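You operate a simulated robot arm through the tools that you are given. There is no shell and no other tool. Be economical: measure what you need, move in short steps, check, and stop when the job is done.

You are at the controls of a simulated robot arm. One attempt, no reset.

## Task
Fill the blue can in the blue slider with 120 ml of water.
Fine: set the black dial, orange switch on, slider in, green button once; then slider out and switch off.

The check looks at the end state, three seconds after you hand in, the way a careful person would. Anything else that was tipped, shoved, dropped, spilled or broken makes it a failure.

## Robot
A 7-joint arm with a two-finger parallel gripper, fixed in place. Base frame: the origin is at the foot of the arm, x ahead of it, y to its left, z up; the work surface is at about z = 5. Units: mm, degrees, N and s.
With the tool pointing down near the work surface it reaches from about 220 to 580 mm from the base axis. Its first joint turns from -66.0 to 66.0 degrees. Payload 2.5 kg.
The TCP is the grasp point between the finger pads, 23 mm short of the fingertips. In the tool frame z runs along the fingers and y along their closing line. Largest opening 94 mm; finger width 38, thickness 10; the body of the gripper, 54 by 96 mm, starts 39 mm behind the TCP.
Orientation is told as [roll, pitch, yaw] about the base's x, y, z axes, in that order, counted from this pose: with the fingers straight down and closing along the base's y, the tool's x points along the base's -x, its y along +y and its z along -z.

## Interface
- The arm moves only by the tool jog_arm. Its arguments are lists of equal length, an entry for each row: "claw": the finger opening in m, from 0 to 0.094; "offset": the shift along the tool's x, y, z in units of 30 mm (1.0 is 30 mm), a list of three; "angular": the turn, a rotation vector about the tool's x, y, z in units of 6 degrees (1.0 is 6 degrees), a list of three. In form: {"claw": [claw, ...], "offset": [[tx, ty, tz], ...], "angular": [[wx, wy, wz], ...]}. A call has 1 to 8 rows; each row shifts and turns the commanded pose from where the row before left it, along the tool's axes as they then stand. A call with a number of a shift or a turn outside -1 to 1 is refused whole. Each row takes 0.2 s and may step no farther than 50 mm and 8.6 degrees from the row before; otherwise, or with a gripper value out of range, the whole call is refused. A pose out of reach is approached as far as the arm can. The call stops where the force on the tool passes 60 N (or 10 N more than at its start, if that is more) or the arm is blocked; 0.2 s more then pass. Each finger travels about 108 mm/s and halts on what it meets, pressing with about 23 N; the grip force reading is that of the motor and also rises with nothing between the fingers. The clock runs only during rows and for 0.2 s after the last one: add rows that do not move to give the fingers time. It gives the time, the measured TCP pose, the force on the tool (base axes), the opening and the grip force at its end, in the units of the frame above (readings bear some noise).
- Cameras (640 x 400 px; columns grow to the right, rows downward): "scene" is fixed at [117.9, -416.4, 528]; the picture's right is [0.80, -0.61, 0.00], its down [-0.44, -0.57, -0.69] and it looks along [0.42, 0.55, -0.72] (base axes); focal length 234 px, centre (320, 200). "wrist" rides on the gripper at [86, 16, -74] in the tool frame; the picture's right is [-0.18, 0.98, 0.00], its down [-0.58, -0.11, -0.81] and it looks along [-0.79, -0.15, 0.59] (tool axes); focal length 243 px, centre (320, 200). There is no depth. A picture from a camera that has moved, and an enlarged one, comes with that camera's place and axes in the base frame and with its lens.
- snapshot(camera): a new picture of that camera. It takes no simulated time.
- enlarge(camera, box): a new picture of the part [left, top, right, bottom] of that camera's present view, enlarged. It takes no simulated time.
- job_done(): hands the job in; it is judged then, once.

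Work in short steps. Places have to be worked out from the pictures, the camera data and where the tool is seen: move nearer, look again, correct. Check each grasp and each placing, and mend what went wrong. You have 120 turns and 84 pictures in all, those below and enlarged ones among them. Open the gripper and draw the arm clear of the work before you hand the job in, unless the task says otherwise; then end with one line.

The tools are called after "Request:" as a command line: name --argument value ..., lists and objects as JSON in quotes. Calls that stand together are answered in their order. jog_arm: Moves the arm, as the interface text tells. Its arguments: {"type":"object","properties":{"claw":{"type":"array","items":{"type":"number"}},"offset":{"type":"array","items":{"type":"array","items":{"type":"number"}}},"angular":{"type":"array","items":{"type":"array","items":{"type":"number"}}}},"required":["claw","offset","angular"]} The other tools are called the same way: snapshot (camera) takes a picture; enlarge (camera, box) takes an enlarged picture of a part of a camera's view; job_done () hands the job in.

At the start:

```text
time_s: 0.0
eef_pos: [315.8, -121.7, 335.0]
orientation: [-0.1, 0.0, -0.1]
force: [0.1, -0.2, 0.2]
width: 93.9
gripper_force: 0.1
```

scene: 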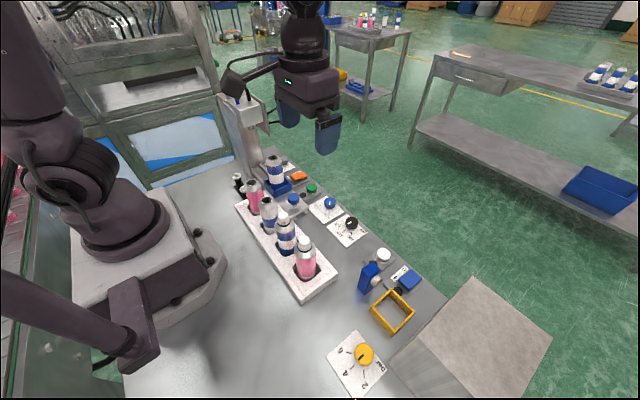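
wrist: 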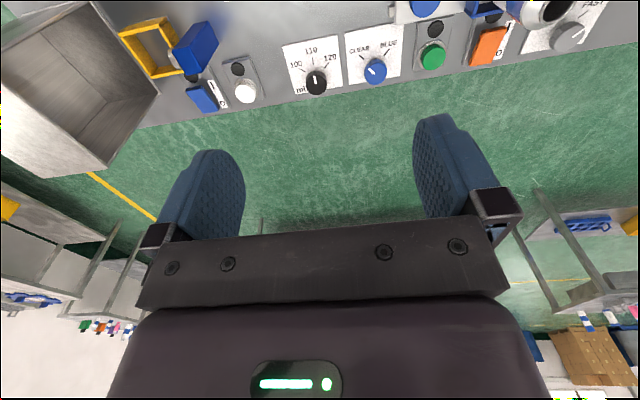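

I start by enlarging both views to identify the controls.

Request:
enlarge --camera "scene" --box '[220, 140, 380, 240]'

Request:
enlarge --camera "wrist" --box '[160, 0, 400, 150]'

Request:
enlarge --camera "wrist" --box '[400, 0, 640, 150]'

```text
4.00 times, centred on (300, 190) of scene
camera zoom: at [117.9, -416.4, 528.0], right [0.8, -0.61, 0.0], down [-0.44, -0.57, -0.69], along [0.42, 0.55, -0.72], focal length 937 px, centre (400, 240)
```

zoom: 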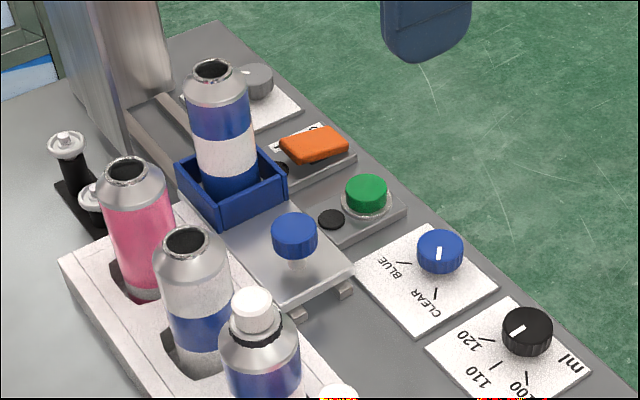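

```text
2.67 times, centred on (280, 75) of wrist
camera zoom: at [229.5, -104.2, 410.0], right [0.18, 0.98, 0.0], down [0.58, -0.11, 0.81], along [0.79, -0.15, -0.59], focal length 647 px, centre (427, 533)
```

zoom: 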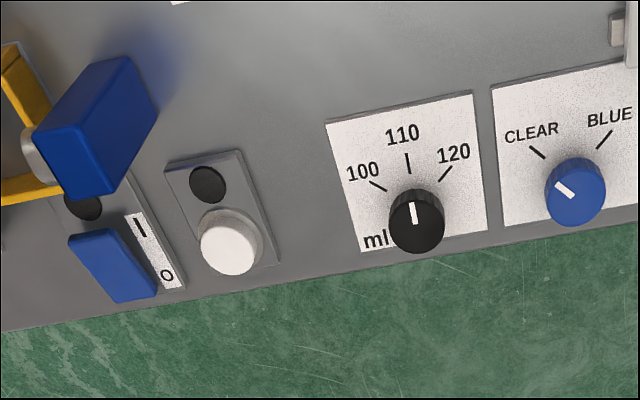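

```text
2.67 times, centred on (520, 75) of wrist
camera zoom: at [229.5, -104.2, 410.0], right [0.18, 0.98, 0.0], down [0.58, -0.11, 0.81], along [0.79, -0.15, -0.59], focal length 647 px, centre (-213, 533)
```

zoom: 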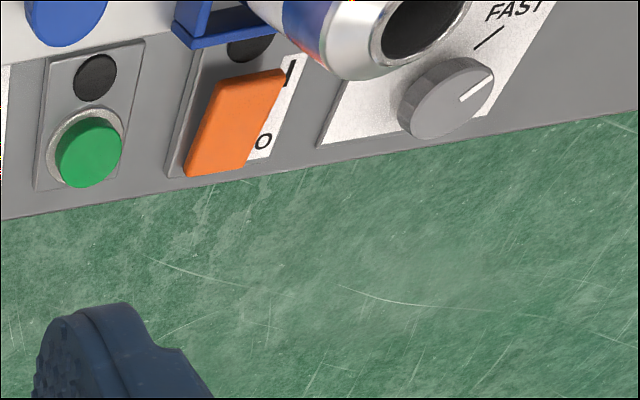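

Black dial is near (431,-150) and reads 110. The blue dial is at (425,-57), the green button at (421,27), the orange switch at (420,98) and the slider knob at (345,10). I'll go above the black dial first, staying high.

Request:
jog_arm --claw '[0.094, 0.094, 0.08, 0.07, 0.06, 0.06]' --offset '[[-0.64, -0.157, 0.8], [-0.64, -0.157, 0.8], [-0.64, -0.157, 0.8], [-0.64, -0.157, 0.8], [-0.64, -0.157, 0.8], [-0.64, -0.157, 0.8]]' --angular '[[0, 0, 0], [0, 0, 0], [0, 0, 0], [0, 0, 0], [0, 0, 0], [0, 0, 0]]'

Request:
snapshot --camera "wrist"

Request:
snapshot --camera "scene"

```text
time_s: 1.4
eef_pos: [430.0, -151.3, 188.2]
orientation: [0.0, -0.1, 0.0]
force: [-1.1, 0.7, -0.7]
width: 59.8
gripper_force: 0.1
```

```text
78 pictures are left
camera wrist: at [344.1, -132.9, 263.7], right [0.18, 0.98, 0.0], down [0.58, -0.11, 0.81], along [0.79, -0.15, -0.59], focal length 243 px, centre (320, 200)
```

wrist: 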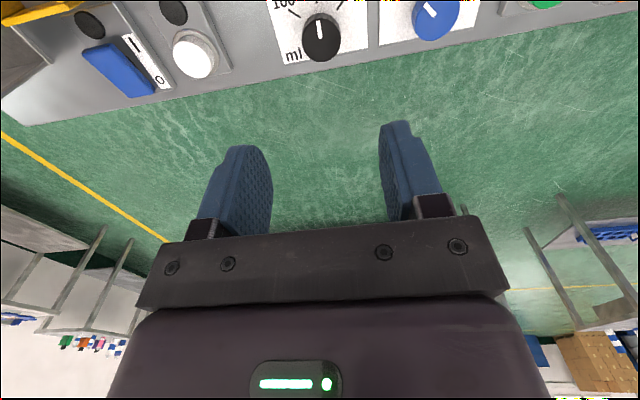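

```text
77 pictures are left
```

scene: 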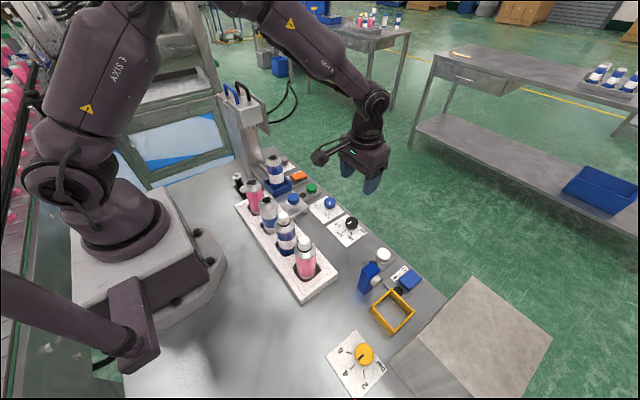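

Dial measures at about (430,-149), right under the tool. I descend over it to TCP z≈38, then look.

Request:
jog_arm --claw '[0.06, 0.06, 0.06, 0.06, 0.06, 0.06]' --offset '[[0, 0.06, 1], [0, 0, 1], [0, 0, 1], [0, 0, 0.9], [0, 0, 0.7], [0, 0, 0.4]]' --angular '[[0, 0, 0], [0, 0, 0], [0, 0, 0], [0, 0, 0], [0, 0, 0], [0, 0, 0]]'

Request:
enlarge --camera "scene" --box '[300, 180, 400, 260]'

```text
time_s: 2.8
eef_pos: [434.0, -148.5, 40.4]
orientation: [0.0, -0.1, 0.0]
force: [0.3, -0.1, 0.1]
width: 60.2
gripper_force: 0.0
```

```text
5.00 times, centred on (350, 220) of scene
camera zoom: at [117.9, -416.4, 528.0], right [0.8, -0.61, 0.0], down [-0.44, -0.57, -0.69], along [0.42, 0.55, -0.72], focal length 1172 px, centre (170, 100)
```

zoom: 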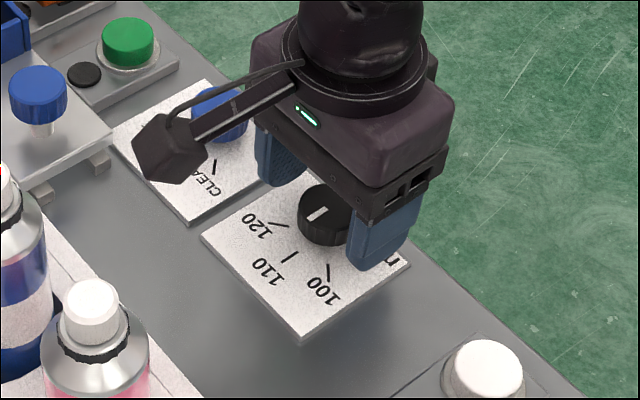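

Marks put 120 about 45° from 110, clockwise from above. I lower a little, and close on the knob.

Request:
jog_arm --claw '[0.06, 0.045, 0.03, 0.02, 0.02]' --offset '[[0.1, 0, 0.2], [0, 0, 0], [0, 0, 0], [0, 0, 0], [0, 0, 0]]' --angular '[[0, 0, 0], [0, 0, 0], [0, 0, 0], [0, 0, 0], [0, 0, 0]]'

Request:
enlarge --camera "scene" --box '[300, 180, 400, 260]'

```text
time_s: 4.0
eef_pos: [428.7, -150.5, 32.8]
orientation: [-0.2, 0.0, -0.1]
force: [2.8, -11.2, -8.9]
width: 33.1
gripper_force: 44.9
```

```text
5.00 times, centred on (350, 220) of scene
camera zoom: at [118.0, -416.4, 528.0], right [0.8, -0.61, 0.0], down [-0.44, -0.57, -0.69], along [0.42, 0.55, -0.72], focal length 1172 px, centre (170, 100)
```

zoom: 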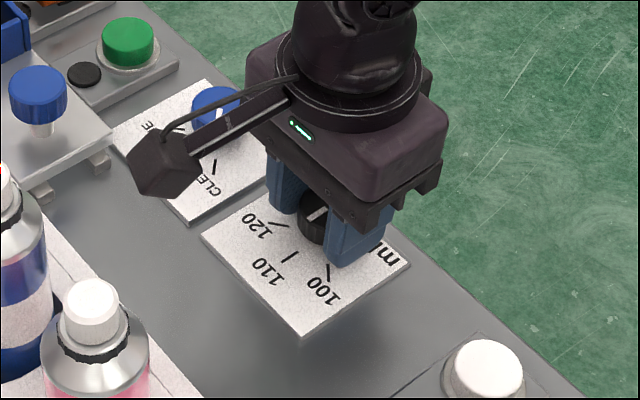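

Gripped at 33 mm with modest side load. Now turning clockwise 36°.

Request:
jog_arm --claw '[0.02, 0.02, 0.02, 0.02, 0.02, 0.02, 0.02]' --offset '[[0, -0.03, 0], [0, 0, 0], [0, 0, 0], [0, 0, 0], [0, 0, 0], [0, 0, 0], [0, 0, 0]]' --angular '[[0, 0, 1], [0, 0, 1], [0, 0, 1], [0, 0, 1], [0, 0, 1], [0, 0, 1], [0, 0, 0]]'

Request:
enlarge --camera "scene" --box '[320, 200, 380, 240]'

```text
time_s: 5.6
eef_pos: [428.1, -148.7, 33.5]
orientation: [0.0, -0.1, -36.1]
force: [11.1, 4.4, -11.5]
width: 32.7
gripper_force: 44.8
```

```text
10.00 times, centred on (350, 220) of scene
camera zoom: at [118.0, -416.4, 528.0], right [0.8, -0.61, 0.0], down [-0.44, -0.57, -0.69], along [0.42, 0.55, -0.72], focal length 2343 px, centre (20, 0)
```

zoom: 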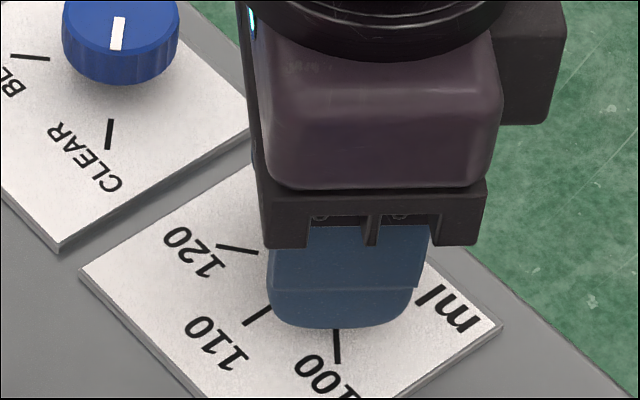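

The pointer is hidden, so I open and rise to check the dial.

Request:
jog_arm --claw '[0.045, 0.06, 0.06, 0.06, 0.06, 0.06]' --offset '[[0, 0, 0], [0, 0, 0], [0, 0, -1], [0, 0, -1], [0, 0, -1], [0, 0, 0]]' --angular '[[0, 0, 0], [0, 0, 0], [0, 0, 0], [0, 0, 0], [0, 0, 0], [0, 0, 0]]'

Request:
enlarge --camera "scene" --box '[320, 200, 380, 240]'

```text
time_s: 7.0
eef_pos: [426.5, -148.2, 123.0]
orientation: [-0.1, -0.1, -36.0]
force: [0.2, -0.9, 0.4]
width: 59.9
gripper_force: 0.0
```

```text
10.00 times, centred on (350, 220) of scene
camera zoom: at [117.9, -416.4, 528.0], right [0.8, -0.61, 0.0], down [-0.44, -0.57, -0.69], along [0.42, 0.55, -0.72], focal length 2343 px, centre (20, 0)
```

zoom: 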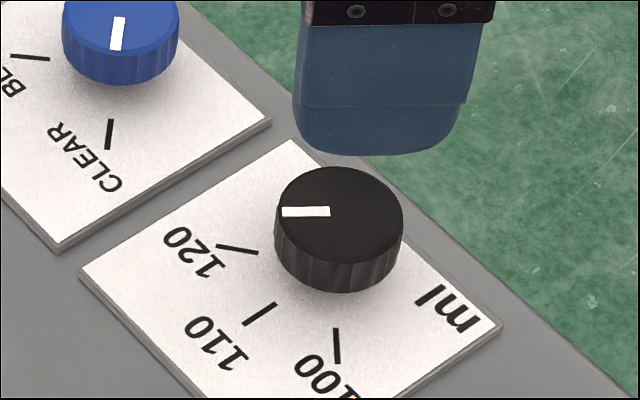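

Pointer sits at about 36° while the 120 mark is about 45°. I go back down and turn 9° more.

Request:
jog_arm --claw '[0.06, 0.06, 0.06, 0.045, 0.03, 0.02, 0.02]' --offset '[[-0.08, 0, 1], [0, 0, 1], [0, 0, 0.95], [0, 0, 0], [0, 0, 0], [0, 0, 0], [0, 0, 0]]' --angular '[[0, 0, 0], [0, 0, 0], [0, 0, 0], [0, 0, 0], [0, 0, 0], [0, 0, 0], [0, 0, 0]]'

Request:
jog_arm --claw '[0.02, 0.02, 0.02, 0.05, 0.06, 0.06, 0.06, 0.06]' --offset '[[0, 0, 0], [0, 0, 0], [0, 0, 0], [0, 0, 0], [0, 0, 0], [0, 0, -1], [0, 0, -1], [0, 0, -1]]' --angular '[[0, 0, 0.75], [0, 0, 0.75], [0, 0, 0], [0, 0, 0], [0, 0, 0], [0, 0, 0], [0, 0, 0], [0, 0, 0]]'

Request:
enlarge --camera "scene" --box '[320, 200, 380, 240]'

```text
time_s: 8.6
eef_pos: [428.9, -148.8, 35.4]
orientation: [0.2, -0.1, -35.8]
force: [17.9, 6.3, -13.9]
width: 32.9
gripper_force: 45.4
```

```text
time_s: 10.4
eef_pos: [428.4, -151.1, 126.2]
orientation: [-0.1, 0.1, -45.1]
force: [0.4, 1.0, -0.5]
width: 60.3
gripper_force: 0.0
```

```text
10.00 times, centred on (350, 220) of scene
camera zoom: at [118.0, -416.4, 528.0], right [0.8, -0.61, 0.0], down [-0.44, -0.57, -0.69], along [0.42, 0.55, -0.72], focal length 2343 px, centre (20, 0)
```

zoom: 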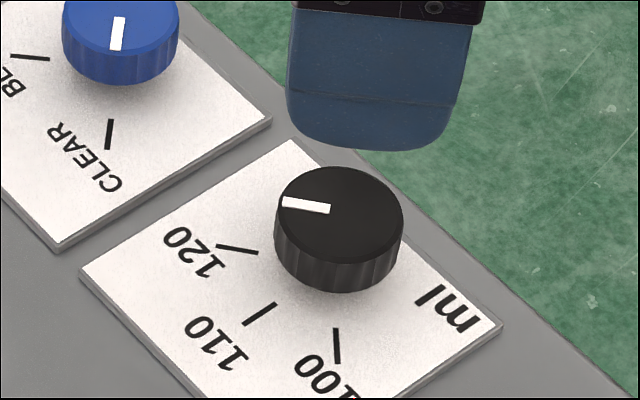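

The pointer is now parallel to the 120 mark. Next I rise, close the fingers and swing yaw to +90 so the wrist camera trails toward -y, away from can and spout.

Request:
jog_arm --claw '[0.06, 0.04, 0.02, 0, 0, 0, 0, 0]' --offset '[[0, 0, -1], [0, 0, -1], [0, 0, -1], [0, 0, 0], [0, 0, 0], [0, 0, 0], [0, 0, 0], [0, 0, 0]]' --angular '[[0, 0, -1], [0, 0, -1], [0, 0, -1], [0, 0, -1], [0, 0, -1], [0, 0, -1], [0, 0, -1], [0, 0, -1]]'

Request:
jog_arm --claw '[0, 0, 0, 0, 0, 0, 0, 0]' --offset '[[0, 0, 0], [0, 0, 0], [0, 0, 0], [0, 0, 0], [0, 0, 0], [0, 0, 0], [0, 0, 0], [0, 0, 0]]' --angular '[[0, 0, -1], [0, 0, -1], [0, 0, -1], [0, 0, -1], [0, 0, -1], [0, 0, -1], [0, 0, -1], [0, 0, -1]]'

Request:
jog_arm --claw '[0, 0, 0, 0, 0, 0, 0]' --offset '[[0, 0, 0], [0, 0, 0], [0, 0, 0], [0, 0, 0], [0, 0, 0], [0, 0, 0], [0, 0, 0]]' --angular '[[0, 0, -1], [0, 0, -1], [0, 0, -1], [0, 0, -1], [0, 0, -1], [0, 0, -1], [0, 0, -0.5]]'

Request:
snapshot --camera "wrist"

```text
time_s: 12.2
eef_pos: [430.0, -151.3, 214.5]
orientation: [0.0, 0.1, 3.1]
force: [-0.6, 0.0, 0.5]
width: 0.0
gripper_force: 23.5
```

```text
time_s: 14.0
eef_pos: [429.8, -152.3, 215.8]
orientation: [0.0, 0.0, 51.2]
force: [0.1, -0.5, 0.7]
width: 0.2
gripper_force: 23.0
```

```text
time_s: 15.6
eef_pos: [429.2, -151.2, 215.6]
orientation: [0.0, -0.1, 90.1]
force: [-1.1, 0.2, 0.4]
width: 0.1
gripper_force: 23.1
```

```text
71 pictures are left
camera wrist: at [413.7, -235.3, 291.6], right [-0.98, 0.18, 0.0], down [0.11, 0.58, 0.81], along [0.15, 0.79, -0.59], focal length 243 px, centre (320, 200)
```

wrist: 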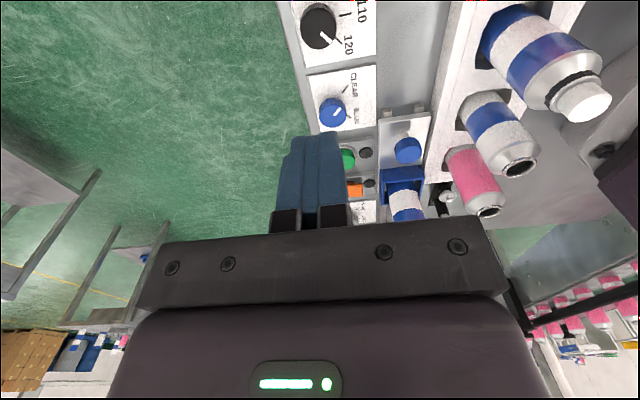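

Yaw 90 reached. I move +y about 120 mm at this height to see the switch area from nearer.

Request:
jog_arm --claw '[0, 0, 0, 0]' --offset '[[-1, 0, 0], [-1, 0, 0], [-1, 0, 0], [-1, 0, 0]]' --angular '[[0, 0, 0], [0, 0, 0], [0, 0, 0], [0, 0, 0]]'

Request:
enlarge --camera "wrist" --box '[270, 0, 510, 150]'

Request:
enlarge --camera "scene" --box '[220, 80, 340, 220]'

```text
time_s: 16.6
eef_pos: [429.1, -31.1, 218.5]
orientation: [0.0, -0.1, 90.0]
force: [-0.8, -0.8, 1.1]
width: 0.0
gripper_force: 23.1
```

```text
2.67 times, centred on (390, 75) of wrist
camera zoom: at [413.4, -115.9, 293.6], right [-0.98, 0.18, 0.0], down [0.11, 0.58, 0.81], along [0.15, 0.79, -0.59], focal length 647 px, centre (133, 533)
```

zoom: 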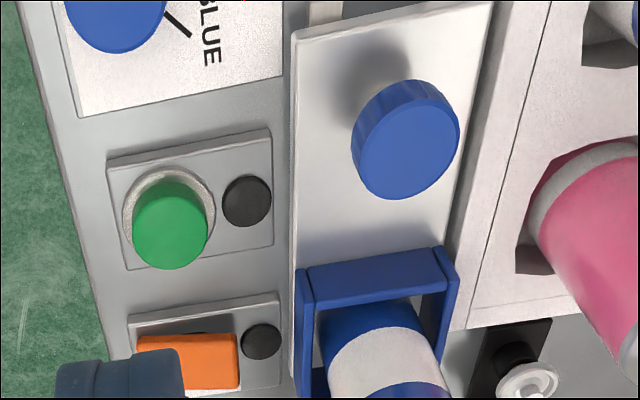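

```text
2.86 times, centred on (280, 150) of scene
camera zoom: at [117.9, -416.4, 528.0], right [0.8, -0.61, 0.0], down [-0.44, -0.57, -0.69], along [0.42, 0.55, -0.72], focal length 670 px, centre (434, 343)
```

zoom: 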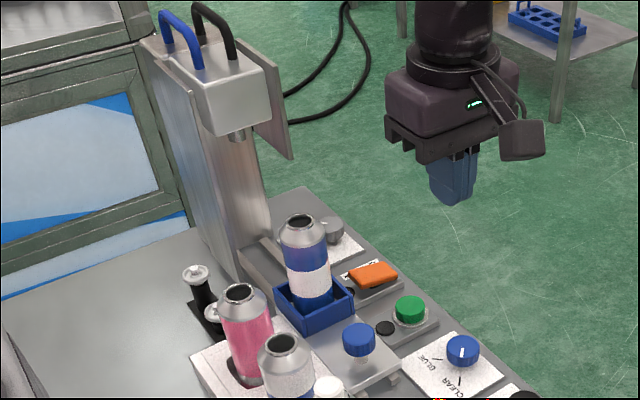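

Slider must travel roughly 110 mm toward +y under the nozzle. Closer look at the orange rocker now.

Request:
enlarge --camera "scene" --box '[280, 160, 325, 190]'

```text
13.33 times, centred on (302, 175) of scene
camera zoom: at [117.9, -416.4, 528.0], right [0.8, -0.61, 0.0], down [-0.44, -0.57, -0.69], along [0.42, 0.55, -0.72], focal length 3124 px, centre (553, 533)
```

zoom: 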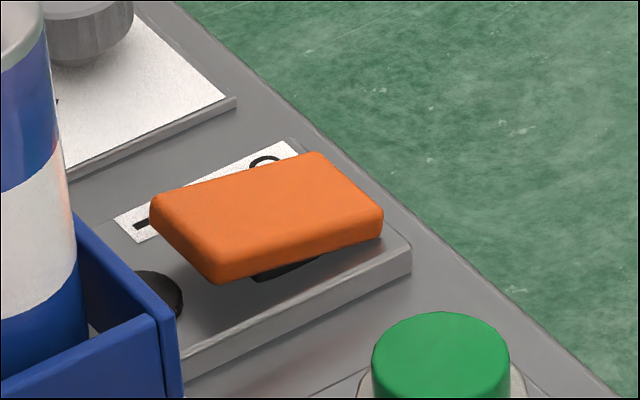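

The I end (toward the base) is raised, so the switch is off; I must press at about x=406, y=98. The can top (z≈147) would be near the hand, so I tilt the hand 25° away from it (leaning +x) while moving to y≈98.

Request:
jog_arm --claw '[0, 0, 0, 0, 0, 0]' --offset '[[-0.86, 0, 0], [-0.86, 0, 0], [-0.86, 0, 0], [-0.86, 0, 0], [-0.86, 0, 0], [0, 0, 0]]' --angular '[[-0.833, 0, 0], [-0.833, 0, 0], [-0.833, 0, 0], [-0.833, 0, 0], [-0.833, 0, 0], [0, 0, 0]]'

Request:
snapshot --camera "scene"

Request:
snapshot --camera "wrist"

```text
time_s: 18.0
eef_pos: [428.9, 99.6, 215.7]
orientation: [25.1, 0.0, 90.0]
force: [0.3, -0.1, -0.5]
width: 0.0
gripper_force: 22.8
```

```text
67 pictures are left
```

scene: 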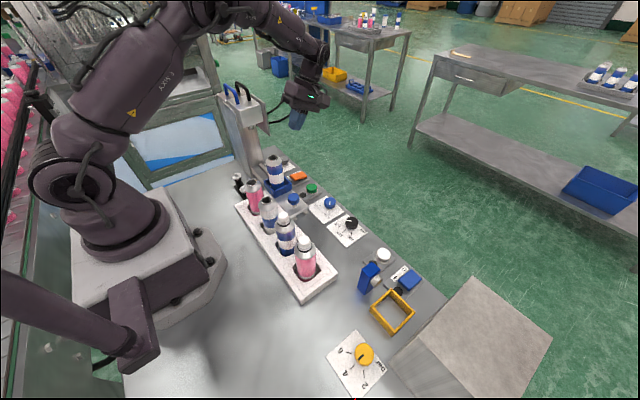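

```text
66 pictures are left
camera wrist: at [446.7, 15.2, 291.3], right [-0.89, 0.18, 0.42], down [0.44, 0.58, 0.68], along [-0.12, 0.79, -0.6], focal length 243 px, centre (320, 200)
```

wrist: 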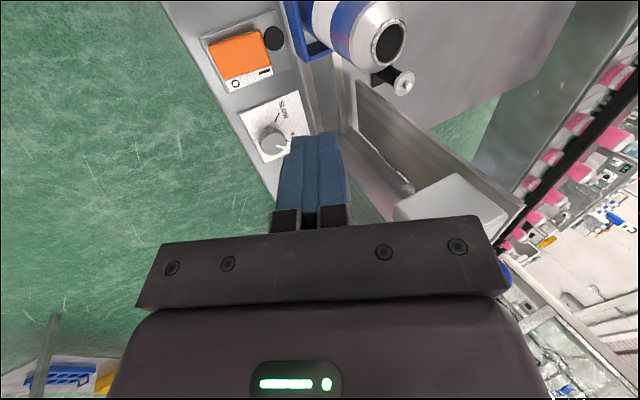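

Rocker raised end confirmed at about (399–400, 100). I go to TCP (407,99,60), just above contact.

Request:
jog_arm --claw '[0, 0, 0, 0, 0, 0, 0]' --offset '[[0, -0.253, 0.832], [0, -0.253, 0.832], [0, -0.253, 0.832], [0, -0.253, 0.832], [0, -0.253, 0.832], [0, -0.253, 0.832], [0, 0, 0]]' --angular '[[0, 0, 0], [0, 0, 0], [0, 0, 0], [0, 0, 0], [0, 0, 0], [0, 0, 0], [0, 0, 0]]'

Request:
enlarge --camera "scene" --box '[260, 140, 340, 190]'

Request:
snapshot --camera "wrist"

```text
time_s: 19.6
eef_pos: [407.5, 97.2, 60.7]
orientation: [25.0, 0.0, 89.9]
force: [-0.2, -0.4, 0.0]
width: 0.1
gripper_force: 22.8
```

```text
8.00 times, centred on (300, 165) of scene
camera zoom: at [117.9, -416.4, 528.0], right [0.8, -0.61, 0.0], down [-0.44, -0.57, -0.69], along [0.42, 0.55, -0.72], focal length 1874 px, centre (480, 480)
```

zoom: 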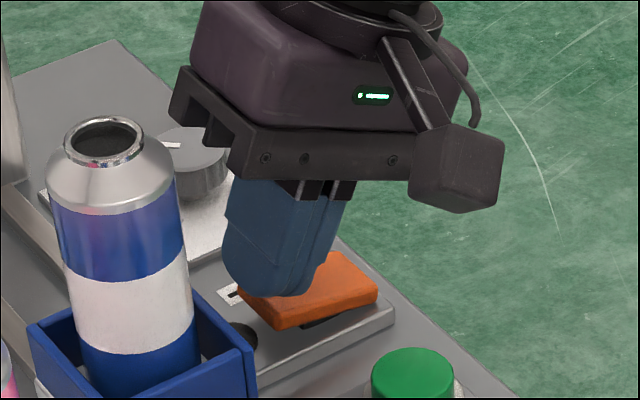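

```text
64 pictures are left
camera wrist: at [424.9, 12.9, 135.7], right [-0.89, 0.18, 0.41], down [0.44, 0.58, 0.68], along [-0.11, 0.79, -0.6], focal length 243 px, centre (320, 200)
```

wrist: 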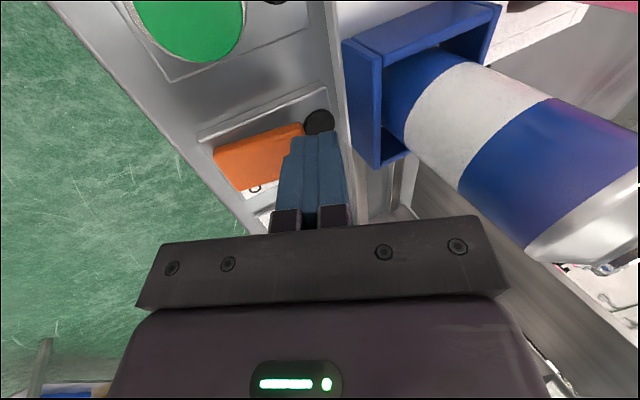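

Tip is over the raised end and clear of the can. I press straight down about 16 mm in small rows.

Request:
jog_arm --claw '[0, 0, 0, 0, 0]' --offset '[[0, -0.06, 0.125], [0, -0.06, 0.125], [0, -0.06, 0.125], [0, -0.06, 0.125], [0, 0, 0]]' --angular '[[0, 0, 0], [0, 0, 0], [0, 0, 0], [0, 0, 0], [0, 0, 0]]'

Request:
enlarge --camera "scene" --box '[260, 140, 340, 190]'

```text
time_s: 20.8
eef_pos: [408.2, 98.2, 45.6]
orientation: [25.1, 0.0, 89.9]
force: [-5.8, -2.0, 18.7]
width: 0.1
gripper_force: 22.9
```

```text
8.00 times, centred on (300, 165) of scene
camera zoom: at [117.9, -416.4, 528.1], right [0.8, -0.61, 0.0], down [-0.44, -0.57, -0.69], along [0.42, 0.55, -0.72], focal length 1874 px, centre (480, 480)
```

zoom: 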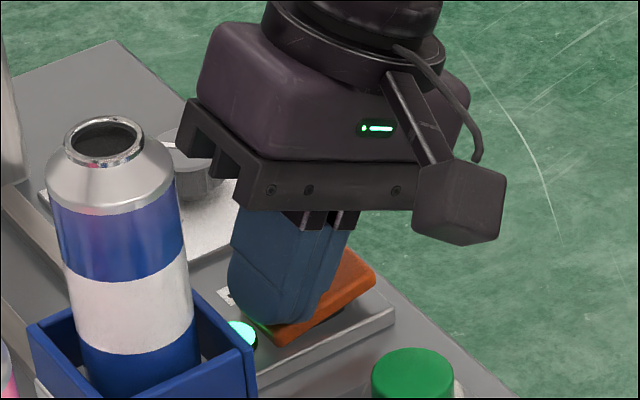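

The lamp by the switch lit: switch on. I retract along the tool axis, then move to y≈-50 behind the slider knob (still high).

Request:
jog_arm --claw '[0, 0, 0, 0]' --offset '[[0, 0, -0.85], [0, 0, -0.85], [0, 0, -0.85], [0, 0, -0.85]]' --angular '[[0, 0, 0], [0, 0, 0], [0, 0, 0], [0, 0, 0]]'

Request:
jog_arm --claw '[0, 0, 0, 0, 0, 0]' --offset '[[0.99, 0, 0], [0.99, 0, 0], [0.99, 0, 0], [0.99, 0, 0], [0.99, 0, 0], [0, 0, 0]]' --angular '[[0, 0, 0], [0, 0, 0], [0, 0, 0], [0, 0, 0], [0, 0, 0], [0, 0, 0]]'

Request:
snapshot --camera "wrist"

Request:
enlarge --camera "scene" --box '[250, 150, 350, 230]'

```text
time_s: 21.8
eef_pos: [452.2, 97.1, 135.8]
orientation: [25.0, 0.0, 89.9]
force: [-0.4, 0.6, 0.0]
width: 0.0
gripper_force: 23.1
```

```text
time_s: 23.2
eef_pos: [450.1, -53.8, 137.1]
orientation: [25.0, 0.0, 90.0]
force: [-0.1, -0.1, -0.3]
width: 0.0
gripper_force: 22.6
```

```text
62 pictures are left
camera wrist: at [467.3, -137.9, 212.9], right [-0.89, 0.18, 0.41], down [0.44, 0.58, 0.68], along [-0.12, 0.79, -0.6], focal length 243 px, centre (320, 200)
```

wrist: 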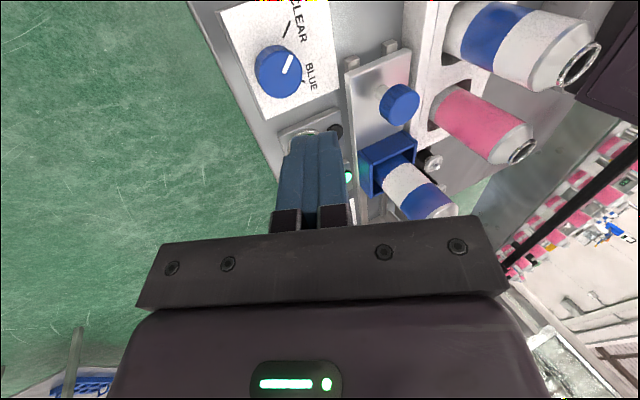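

```text
5.00 times, centred on (300, 190) of scene
camera zoom: at [117.9, -416.4, 528.0], right [0.8, -0.61, 0.0], down [-0.44, -0.57, -0.69], along [0.42, 0.55, -0.72], focal length 1172 px, centre (420, 250)
```

zoom: 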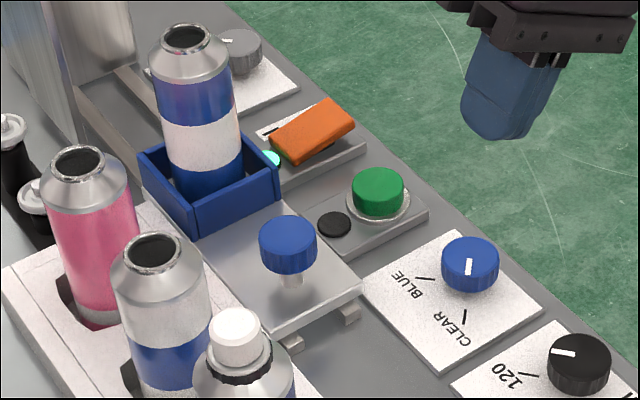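

Knob measures at about (340,-4), top z≈57, with plate at z≈22. I move to TCP (345,-54,59), just behind the knob.

Request:
jog_arm --claw '[0, 0, 0, 0, 0, 0]' --offset '[[0, 0.415, 0.767], [0, 0.415, 0.767], [0, 0.415, 0.767], [0, 0.415, 0.767], [0, 0.415, 0.767], [0, 0, 0]]' --angular '[[0, 0, 0], [0, 0, 0], [0, 0, 0], [0, 0, 0], [0, 0, 0], [0, 0, 0]]'

Request:
snapshot --camera "wrist"

Request:
enlarge --camera "scene" --box '[250, 150, 350, 230]'

```text
time_s: 24.6
eef_pos: [347.2, -50.8, 56.8]
orientation: [25.0, 0.1, 89.9]
force: [0.8, -0.6, 1.1]
width: 0.0
gripper_force: 22.9
```

```text
60 pictures are left
camera wrist: at [364.3, -135.5, 132.3], right [-0.89, 0.18, 0.42], down [0.44, 0.58, 0.68], along [-0.12, 0.79, -0.6], focal length 243 px, centre (320, 200)
```

wrist: 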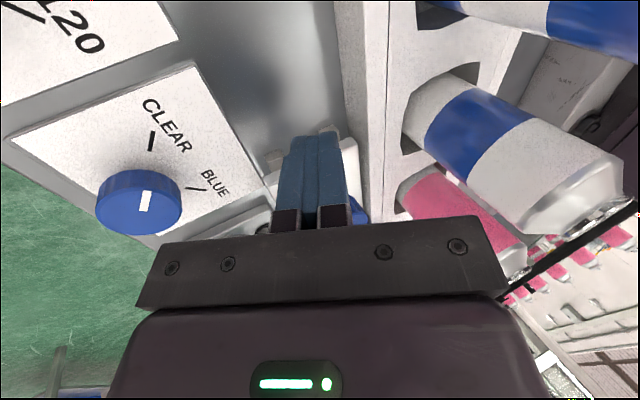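

```text
5.00 times, centred on (300, 190) of scene
camera zoom: at [117.9, -416.4, 528.0], right [0.8, -0.61, 0.0], down [-0.44, -0.57, -0.69], along [0.42, 0.55, -0.72], focal length 1172 px, centre (420, 250)
```

zoom: 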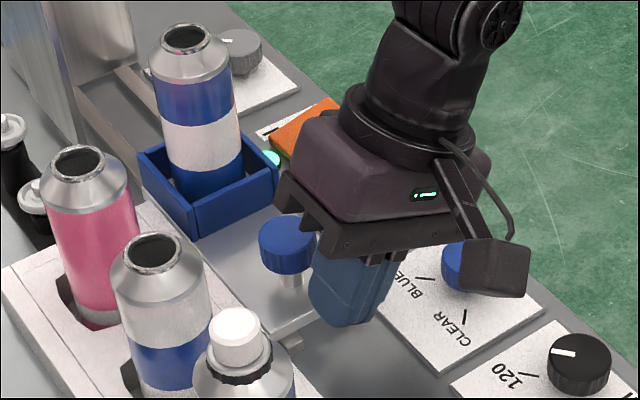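

Fingers are lined up behind the knob. I push +y about 36 mm in small rows and check the force and the can.

Request:
jog_arm --claw '[0, 0, 0, 0, 0, 0, 0]' --offset '[[-0.2, 0, 0], [-0.2, 0, 0], [-0.2, 0, 0], [-0.2, 0, 0], [-0.2, 0, 0], [-0.2, 0, 0], [0, 0, 0]]' --angular '[[0, 0, 0], [0, 0, 0], [0, 0, 0], [0, 0, 0], [0, 0, 0], [0, 0, 0], [0, 0, 0]]'

Request:
enlarge --camera "scene" --box '[220, 100, 340, 220]'

```text
time_s: 26.2
eef_pos: [346.3, -14.8, 58.1]
orientation: [24.9, -0.1, 90.0]
force: [0.4, -0.9, -0.5]
width: 0.0
gripper_force: 23.5
```

```text
3.33 times, centred on (280, 160) of scene
camera zoom: at [118.0, -416.4, 528.0], right [0.8, -0.61, 0.0], down [-0.44, -0.57, -0.69], along [0.42, 0.55, -0.72], focal length 781 px, centre (453, 333)
```

zoom: 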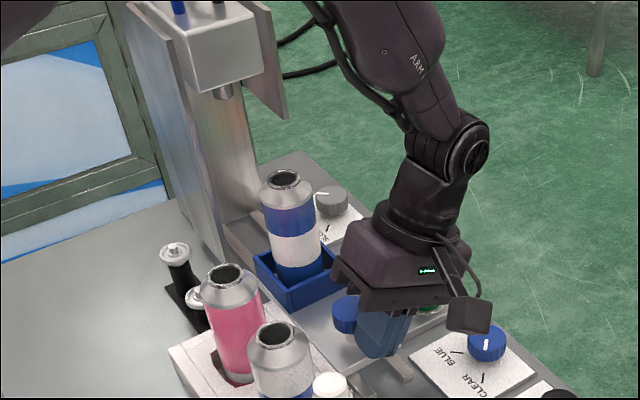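

It slides easily, can upright. I continue +48 mm.

Request:
jog_arm --claw '[0, 0, 0, 0, 0, 0, 0]' --offset '[[-0.27, 0, 0], [-0.27, 0, 0], [-0.27, 0, 0], [-0.27, 0, 0], [-0.27, 0, 0], [-0.27, 0, 0], [0, 0, 0]]' --angular '[[0, 0, 0], [0, 0, 0], [0, 0, 0], [0, 0, 0], [0, 0, 0], [0, 0, 0], [0, 0, 0]]'

Request:
enlarge --camera "scene" --box '[220, 100, 340, 220]'

```text
time_s: 27.8
eef_pos: [345.8, 32.5, 59.5]
orientation: [25.0, 0.0, 90.0]
force: [-0.1, -0.9, -0.2]
width: 0.3
gripper_force: 23.4
```

```text
3.33 times, centred on (280, 160) of scene
camera zoom: at [118.0, -416.4, 528.0], right [0.8, -0.61, 0.0], down [-0.44, -0.57, -0.69], along [0.42, 0.55, -0.72], focal length 781 px, centre (453, 333)
```

zoom: 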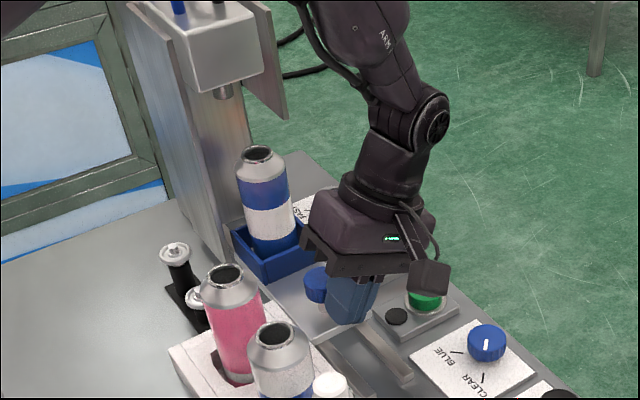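

Still free. I continue with smaller rows, watching for the end stop.

Request:
jog_arm --claw '[0, 0, 0, 0, 0, 0, 0]' --offset '[[-0.15, 0, 0], [-0.15, 0, 0], [-0.15, 0, 0], [-0.15, 0, 0], [-0.15, 0, 0], [-0.15, 0, 0], [0, 0, 0]]' --angular '[[0, 0, 0], [0, 0, 0], [0, 0, 0], [0, 0, 0], [0, 0, 0], [0, 0, 0], [0, 0, 0]]'

Request:
enlarge --camera "scene" --box '[220, 100, 340, 220]'

```text
time_s: 29.4
eef_pos: [345.3, 61.5, 57.9]
orientation: [25.0, 0.0, 90.0]
force: [0.8, 0.0, 0.3]
width: 0.1
gripper_force: 23.1
```

```text
3.33 times, centred on (280, 160) of scene
camera zoom: at [117.9, -416.4, 528.0], right [0.8, -0.61, 0.0], down [-0.44, -0.57, -0.69], along [0.42, 0.55, -0.72], focal length 781 px, centre (453, 333)
```

zoom: 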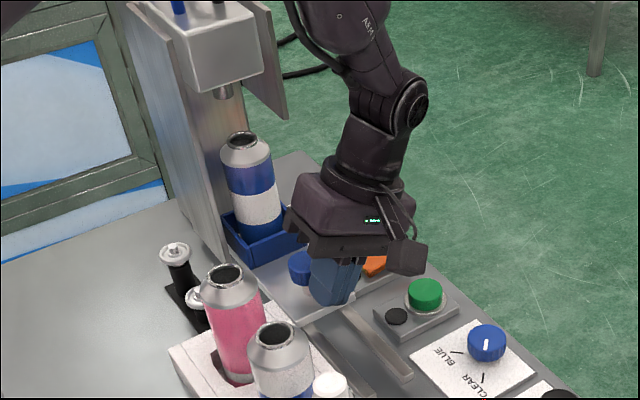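

Can mouth is still slightly short of the nozzle. Continue in 3 mm rows.

Request:
jog_arm --claw '[0, 0, 0, 0, 0, 0, 0]' --offset '[[-0.1, 0, 0], [-0.1, 0, 0], [-0.1, 0, 0], [-0.1, 0, 0], [-0.1, 0, 0], [-0.1, 0, 0], [0, 0, 0]]' --angular '[[0, 0, 0], [0, 0, 0], [0, 0, 0], [0, 0, 0], [0, 0, 0], [0, 0, 0], [0, 0, 0]]'

Request:
enlarge --camera "scene" --box '[220, 100, 340, 220]'

```text
time_s: 31.0
eef_pos: [346.0, 80.4, 57.3]
orientation: [25.0, -0.1, 90.0]
force: [-0.3, -0.3, 0.1]
width: 0.1
gripper_force: 22.8
```

```text
3.33 times, centred on (280, 160) of scene
camera zoom: at [117.9, -416.4, 528.0], right [0.8, -0.61, 0.0], down [-0.44, -0.57, -0.69], along [0.42, 0.55, -0.72], focal length 781 px, centre (453, 333)
```

zoom: 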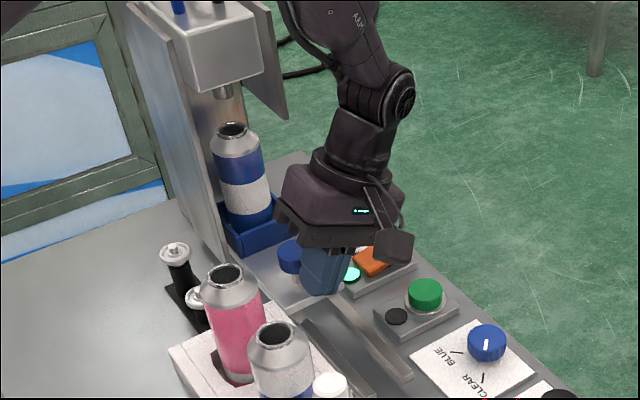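

By my vertical-line check the can mouth is now just about under the nozzle. I enlarge to verify before nudging farther.

Request:
enlarge --camera "scene" --box '[270, 120, 318, 150]'

Request:
enlarge --camera "scene" --box '[276, 112, 324, 142]'

Request:
snapshot --camera "wrist"

```text
13.33 times, centred on (294, 135) of scene
camera zoom: at [117.9, -416.4, 528.0], right [0.8, -0.61, 0.0], down [-0.44, -0.57, -0.69], along [0.42, 0.55, -0.72], focal length 3124 px, centre (667, 1067)
```

zoom: 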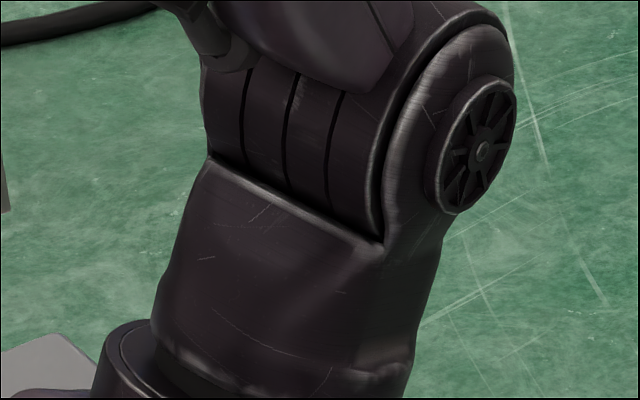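

```text
13.33 times, centred on (300, 127) of scene
camera zoom: at [117.9, -416.4, 528.0], right [0.8, -0.61, 0.0], down [-0.44, -0.57, -0.69], along [0.42, 0.55, -0.72], focal length 3124 px, centre (587, 1173)
```

zoom: 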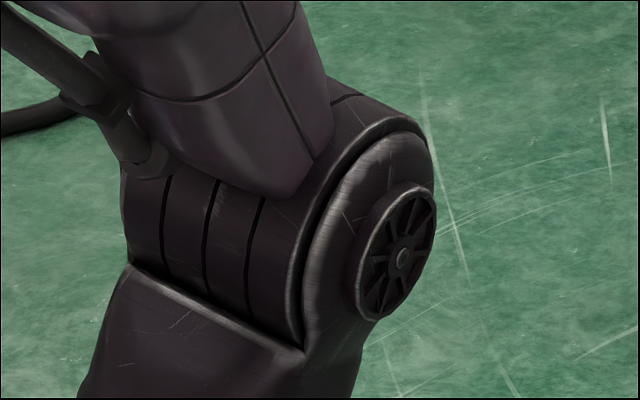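

```text
52 pictures are left
camera wrist: at [363.7, -4.6, 133.0], right [-0.89, 0.18, 0.42], down [0.44, 0.58, 0.68], along [-0.12, 0.79, -0.6], focal length 243 px, centre (320, 200)
```

wrist: 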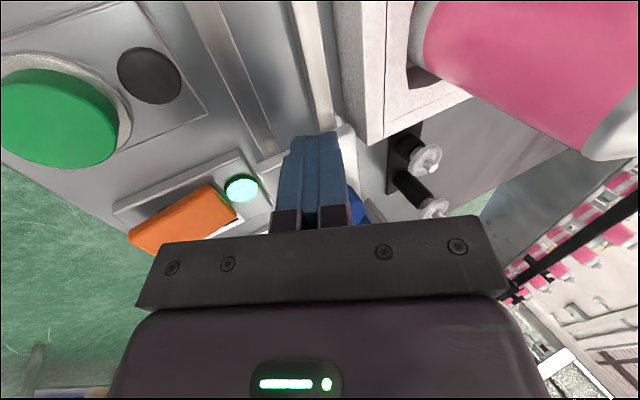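

Request:
enlarge --camera "scene" --box '[230, 118, 278, 148]'

```text
13.33 times, centred on (254, 133) of scene
camera zoom: at [117.9, -416.4, 528.0], right [0.8, -0.61, 0.0], down [-0.44, -0.57, -0.69], along [0.42, 0.55, -0.72], focal length 3124 px, centre (1200, 1093)
```

zoom: 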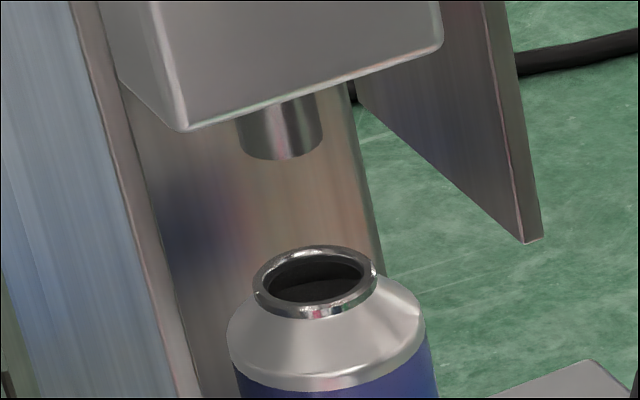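

Mouth is within a mm or two of nozzle axis. I nudge 1.5 mm steps to feel for the stop.

Request:
jog_arm --claw '[0, 0, 0, 0]' --offset '[[-0.05, 0, 0], [-0.05, 0, 0], [0, 0, 0], [0, 0, 0]]' --angular '[[0, 0, 0], [0, 0, 0], [0, 0, 0], [0, 0, 0]]'

Request:
enlarge --camera "scene" --box '[230, 118, 278, 148]'

```text
time_s: 32.0
eef_pos: [345.9, 81.8, 57.9]
orientation: [24.9, 0.0, 90.0]
force: [0.7, -4.6, 2.4]
width: 0.1
gripper_force: 23.0
```

```text
13.33 times, centred on (254, 133) of scene
camera zoom: at [117.9, -416.4, 528.0], right [0.8, -0.61, 0.0], down [-0.44, -0.57, -0.69], along [0.42, 0.55, -0.72], focal length 3124 px, centre (1200, 1093)
```

zoom: 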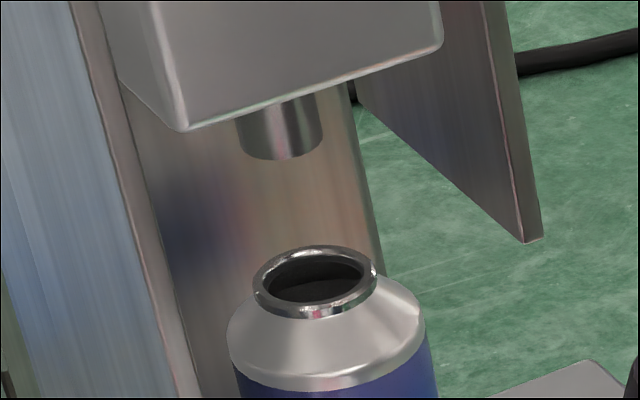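

Slider is at its stop (force rose, can unmoved). I back off -y, retract upward, and level the tool.

Request:
jog_arm --claw '[0, 0, 0, 0, 0, 0]' --offset '[[0.4, 0, 0], [0.5, 0, 0], [0, 0, -0.85], [0, 0, -0.85], [0, 0, -0.85], [0, 0, -0.85]]' --angular '[[0, 0, 0], [0, 0, 0], [0, 0, 0], [0, 0, 0], [0, 0, 0], [0, 0, 0]]'

Request:
jog_arm --claw '[0, 0, 0, 0, 0, 0]' --offset '[[0.9, 0, 0], [0.9, 0, 0], [0, 0, 0], [0, 0, 0], [0, 0, 0], [0, 0, 0]]' --angular '[[0.833, 0, 0], [0.833, 0, 0], [0.833, 0, 0], [0.833, 0, 0], [0.833, 0, 0], [0, 0, 0]]'

Request:
snapshot --camera "wrist"

Request:
enlarge --camera "scene" --box '[230, 118, 342, 210]'

```text
time_s: 33.4
eef_pos: [389.6, 56.7, 150.8]
orientation: [25.0, 0.0, 90.0]
force: [0.7, -0.1, 0.3]
width: 0.2
gripper_force: 23.3
```

```text
time_s: 34.8
eef_pos: [389.4, 0.5, 148.6]
orientation: [-0.1, 0.0, 90.1]
force: [-0.2, -0.1, 0.3]
width: 0.1
gripper_force: 23.1
```

```text
49 pictures are left
camera wrist: at [373.6, -83.7, 225.9], right [-0.98, 0.18, 0.0], down [0.11, 0.58, 0.81], along [0.15, 0.79, -0.59], focal length 243 px, centre (320, 200)
```

wrist: 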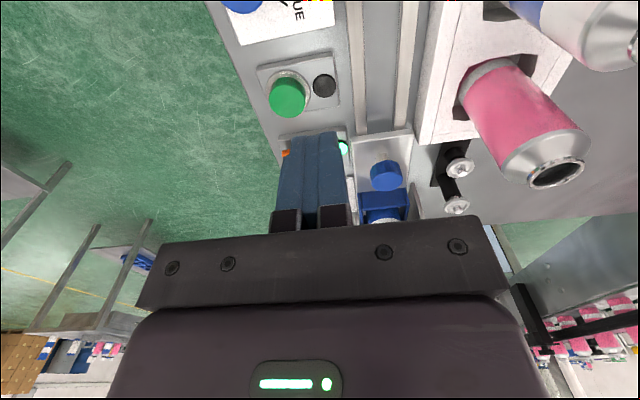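

```text
4.35 times, centred on (286, 164) of scene
camera zoom: at [117.9, -416.4, 528.0], right [0.8, -0.61, 0.0], down [-0.44, -0.57, -0.69], along [0.42, 0.55, -0.72], focal length 1019 px, centre (468, 356)
```

zoom: 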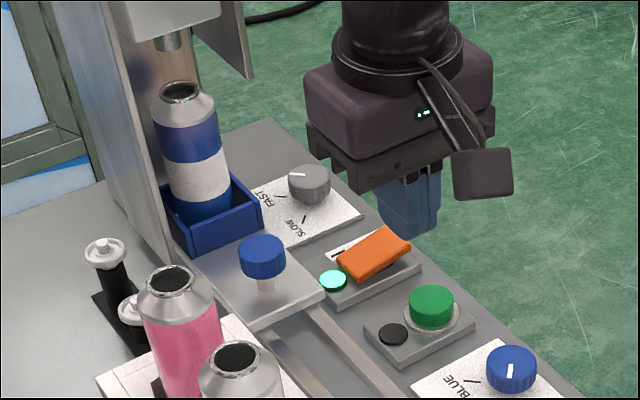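

Button at about (422,26). I move over it and stop with the fingertip ~8–10 mm above.

Request:
jog_arm --claw '[0, 0, 0, 0, 0, 0]' --offset '[[-0.44, -0.545, 0], [-0.44, -0.545, 0], [0, 0, 0.9], [0, 0, 0.9], [0, 0, 0.9], [0, 0, 0]]' --angular '[[0, 0, 0], [0, 0, 0], [0, 0, 0], [0, 0, 0], [0, 0, 0], [0, 0, 0]]'

Request:
enlarge --camera "scene" --box '[270, 150, 350, 210]'

```text
time_s: 36.2
eef_pos: [422.5, 28.2, 68.6]
orientation: [0.0, -0.1, 90.0]
force: [-0.2, 0.2, 0.5]
width: 0.0
gripper_force: 22.8
```

```text
6.67 times, centred on (310, 180) of scene
camera zoom: at [118.0, -416.4, 528.0], right [0.8, -0.61, 0.0], down [-0.44, -0.57, -0.69], along [0.42, 0.55, -0.72], focal length 1562 px, centre (387, 333)
```

zoom: 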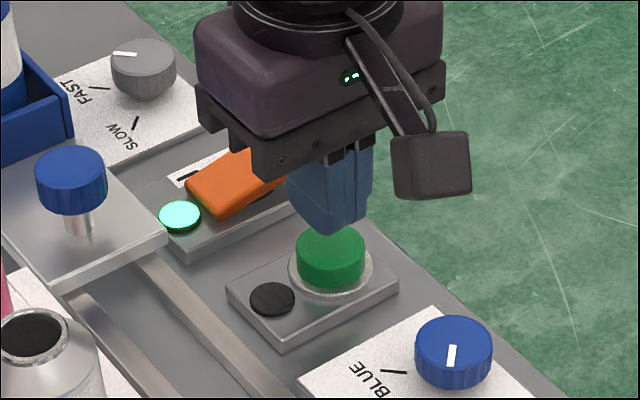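

Aligned over the button. Slow single press downward.

Request:
jog_arm --claw '[0, 0, 0, 0, 0, 0]' --offset '[[0, 0, 0.1], [0, 0, 0.1], [0, 0, 0.08], [0, 0, 0.08], [0, 0, 0.08], [0, 0, 0.08]]' --angular '[[0, 0, 0], [0, 0, 0], [0, 0, 0], [0, 0, 0], [0, 0, 0], [0, 0, 0]]'

Request:
enlarge --camera "scene" --box '[270, 150, 350, 210]'

```text
time_s: 37.6
eef_pos: [421.0, 27.9, 54.7]
orientation: [0.0, 0.1, 90.0]
force: [-0.2, 0.8, 0.2]
width: 0.0
gripper_force: 23.5
```

```text
6.67 times, centred on (310, 180) of scene
camera zoom: at [117.9, -416.4, 528.0], right [0.8, -0.61, 0.0], down [-0.44, -0.57, -0.69], along [0.42, 0.55, -0.72], focal length 1562 px, centre (387, 333)
```

zoom: 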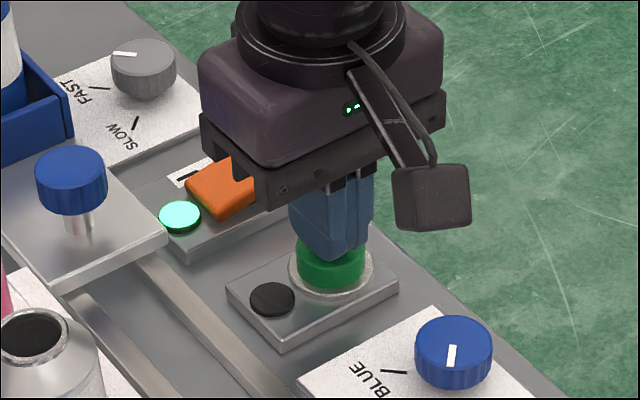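

Nearly touching, no force yet. I continue down in 1.5 mm rows.

Request:
jog_arm --claw '[0, 0, 0, 0]' --offset '[[0, 0, 0.06], [0, 0, 0.06], [0, 0, 0.06], [0, 0, 0.06]]' --angular '[[0, 0, 0], [0, 0, 0], [0, 0, 0], [0, 0, 0]]'

Request:
enlarge --camera "scene" --box '[270, 150, 350, 210]'

```text
time_s: 38.6
eef_pos: [422.4, 28.0, 47.2]
orientation: [-0.2, 0.0, 90.1]
force: [0.6, -0.5, 1.9]
width: 0.0
gripper_force: 23.1
```

```text
6.67 times, centred on (310, 180) of scene
camera zoom: at [117.9, -416.4, 528.0], right [0.8, -0.61, 0.0], down [-0.44, -0.57, -0.69], along [0.42, 0.55, -0.72], focal length 1562 px, centre (387, 333)
```

zoom: 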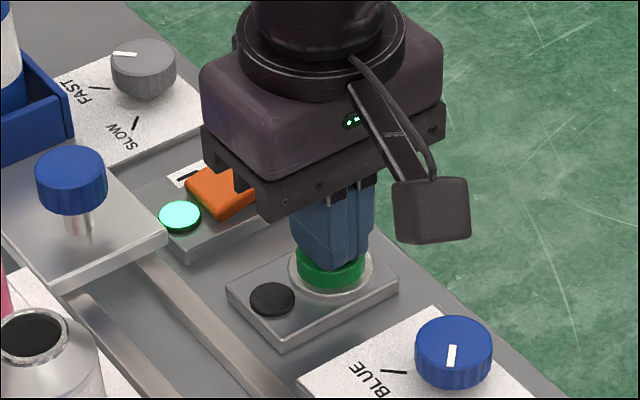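

Light contact (2 N), lamp still dark. Continue pressing a few more mm.

Request:
jog_arm --claw '[0, 0, 0, 0]' --offset '[[0, 0, 0.05], [0, 0, 0.05], [0, 0, 0.05], [0, 0, 0]]' --angular '[[0, 0, 0], [0, 0, 0], [0, 0, 0], [0, 0, 0]]'

Request:
enlarge --camera "scene" --box '[230, 118, 342, 210]'

```text
time_s: 39.6
eef_pos: [420.9, 27.5, 43.7]
orientation: [0.0, 0.1, 89.9]
force: [-0.3, -1.6, 1.5]
width: 0.0
gripper_force: 23.4
```

```text
4.35 times, centred on (286, 164) of scene
camera zoom: at [117.9, -416.4, 528.1], right [0.8, -0.61, 0.0], down [-0.44, -0.57, -0.69], along [0.42, 0.55, -0.72], focal length 1019 px, centre (468, 356)
```

zoom: 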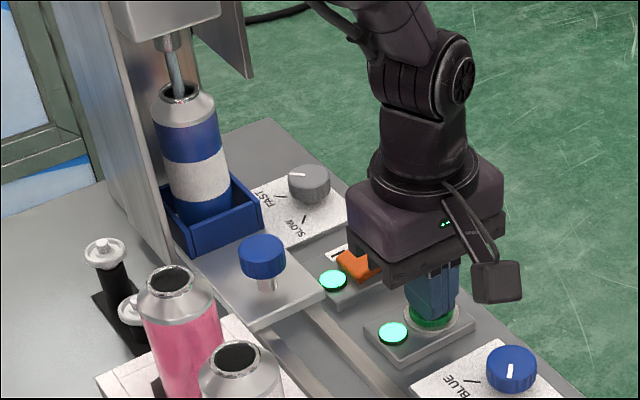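

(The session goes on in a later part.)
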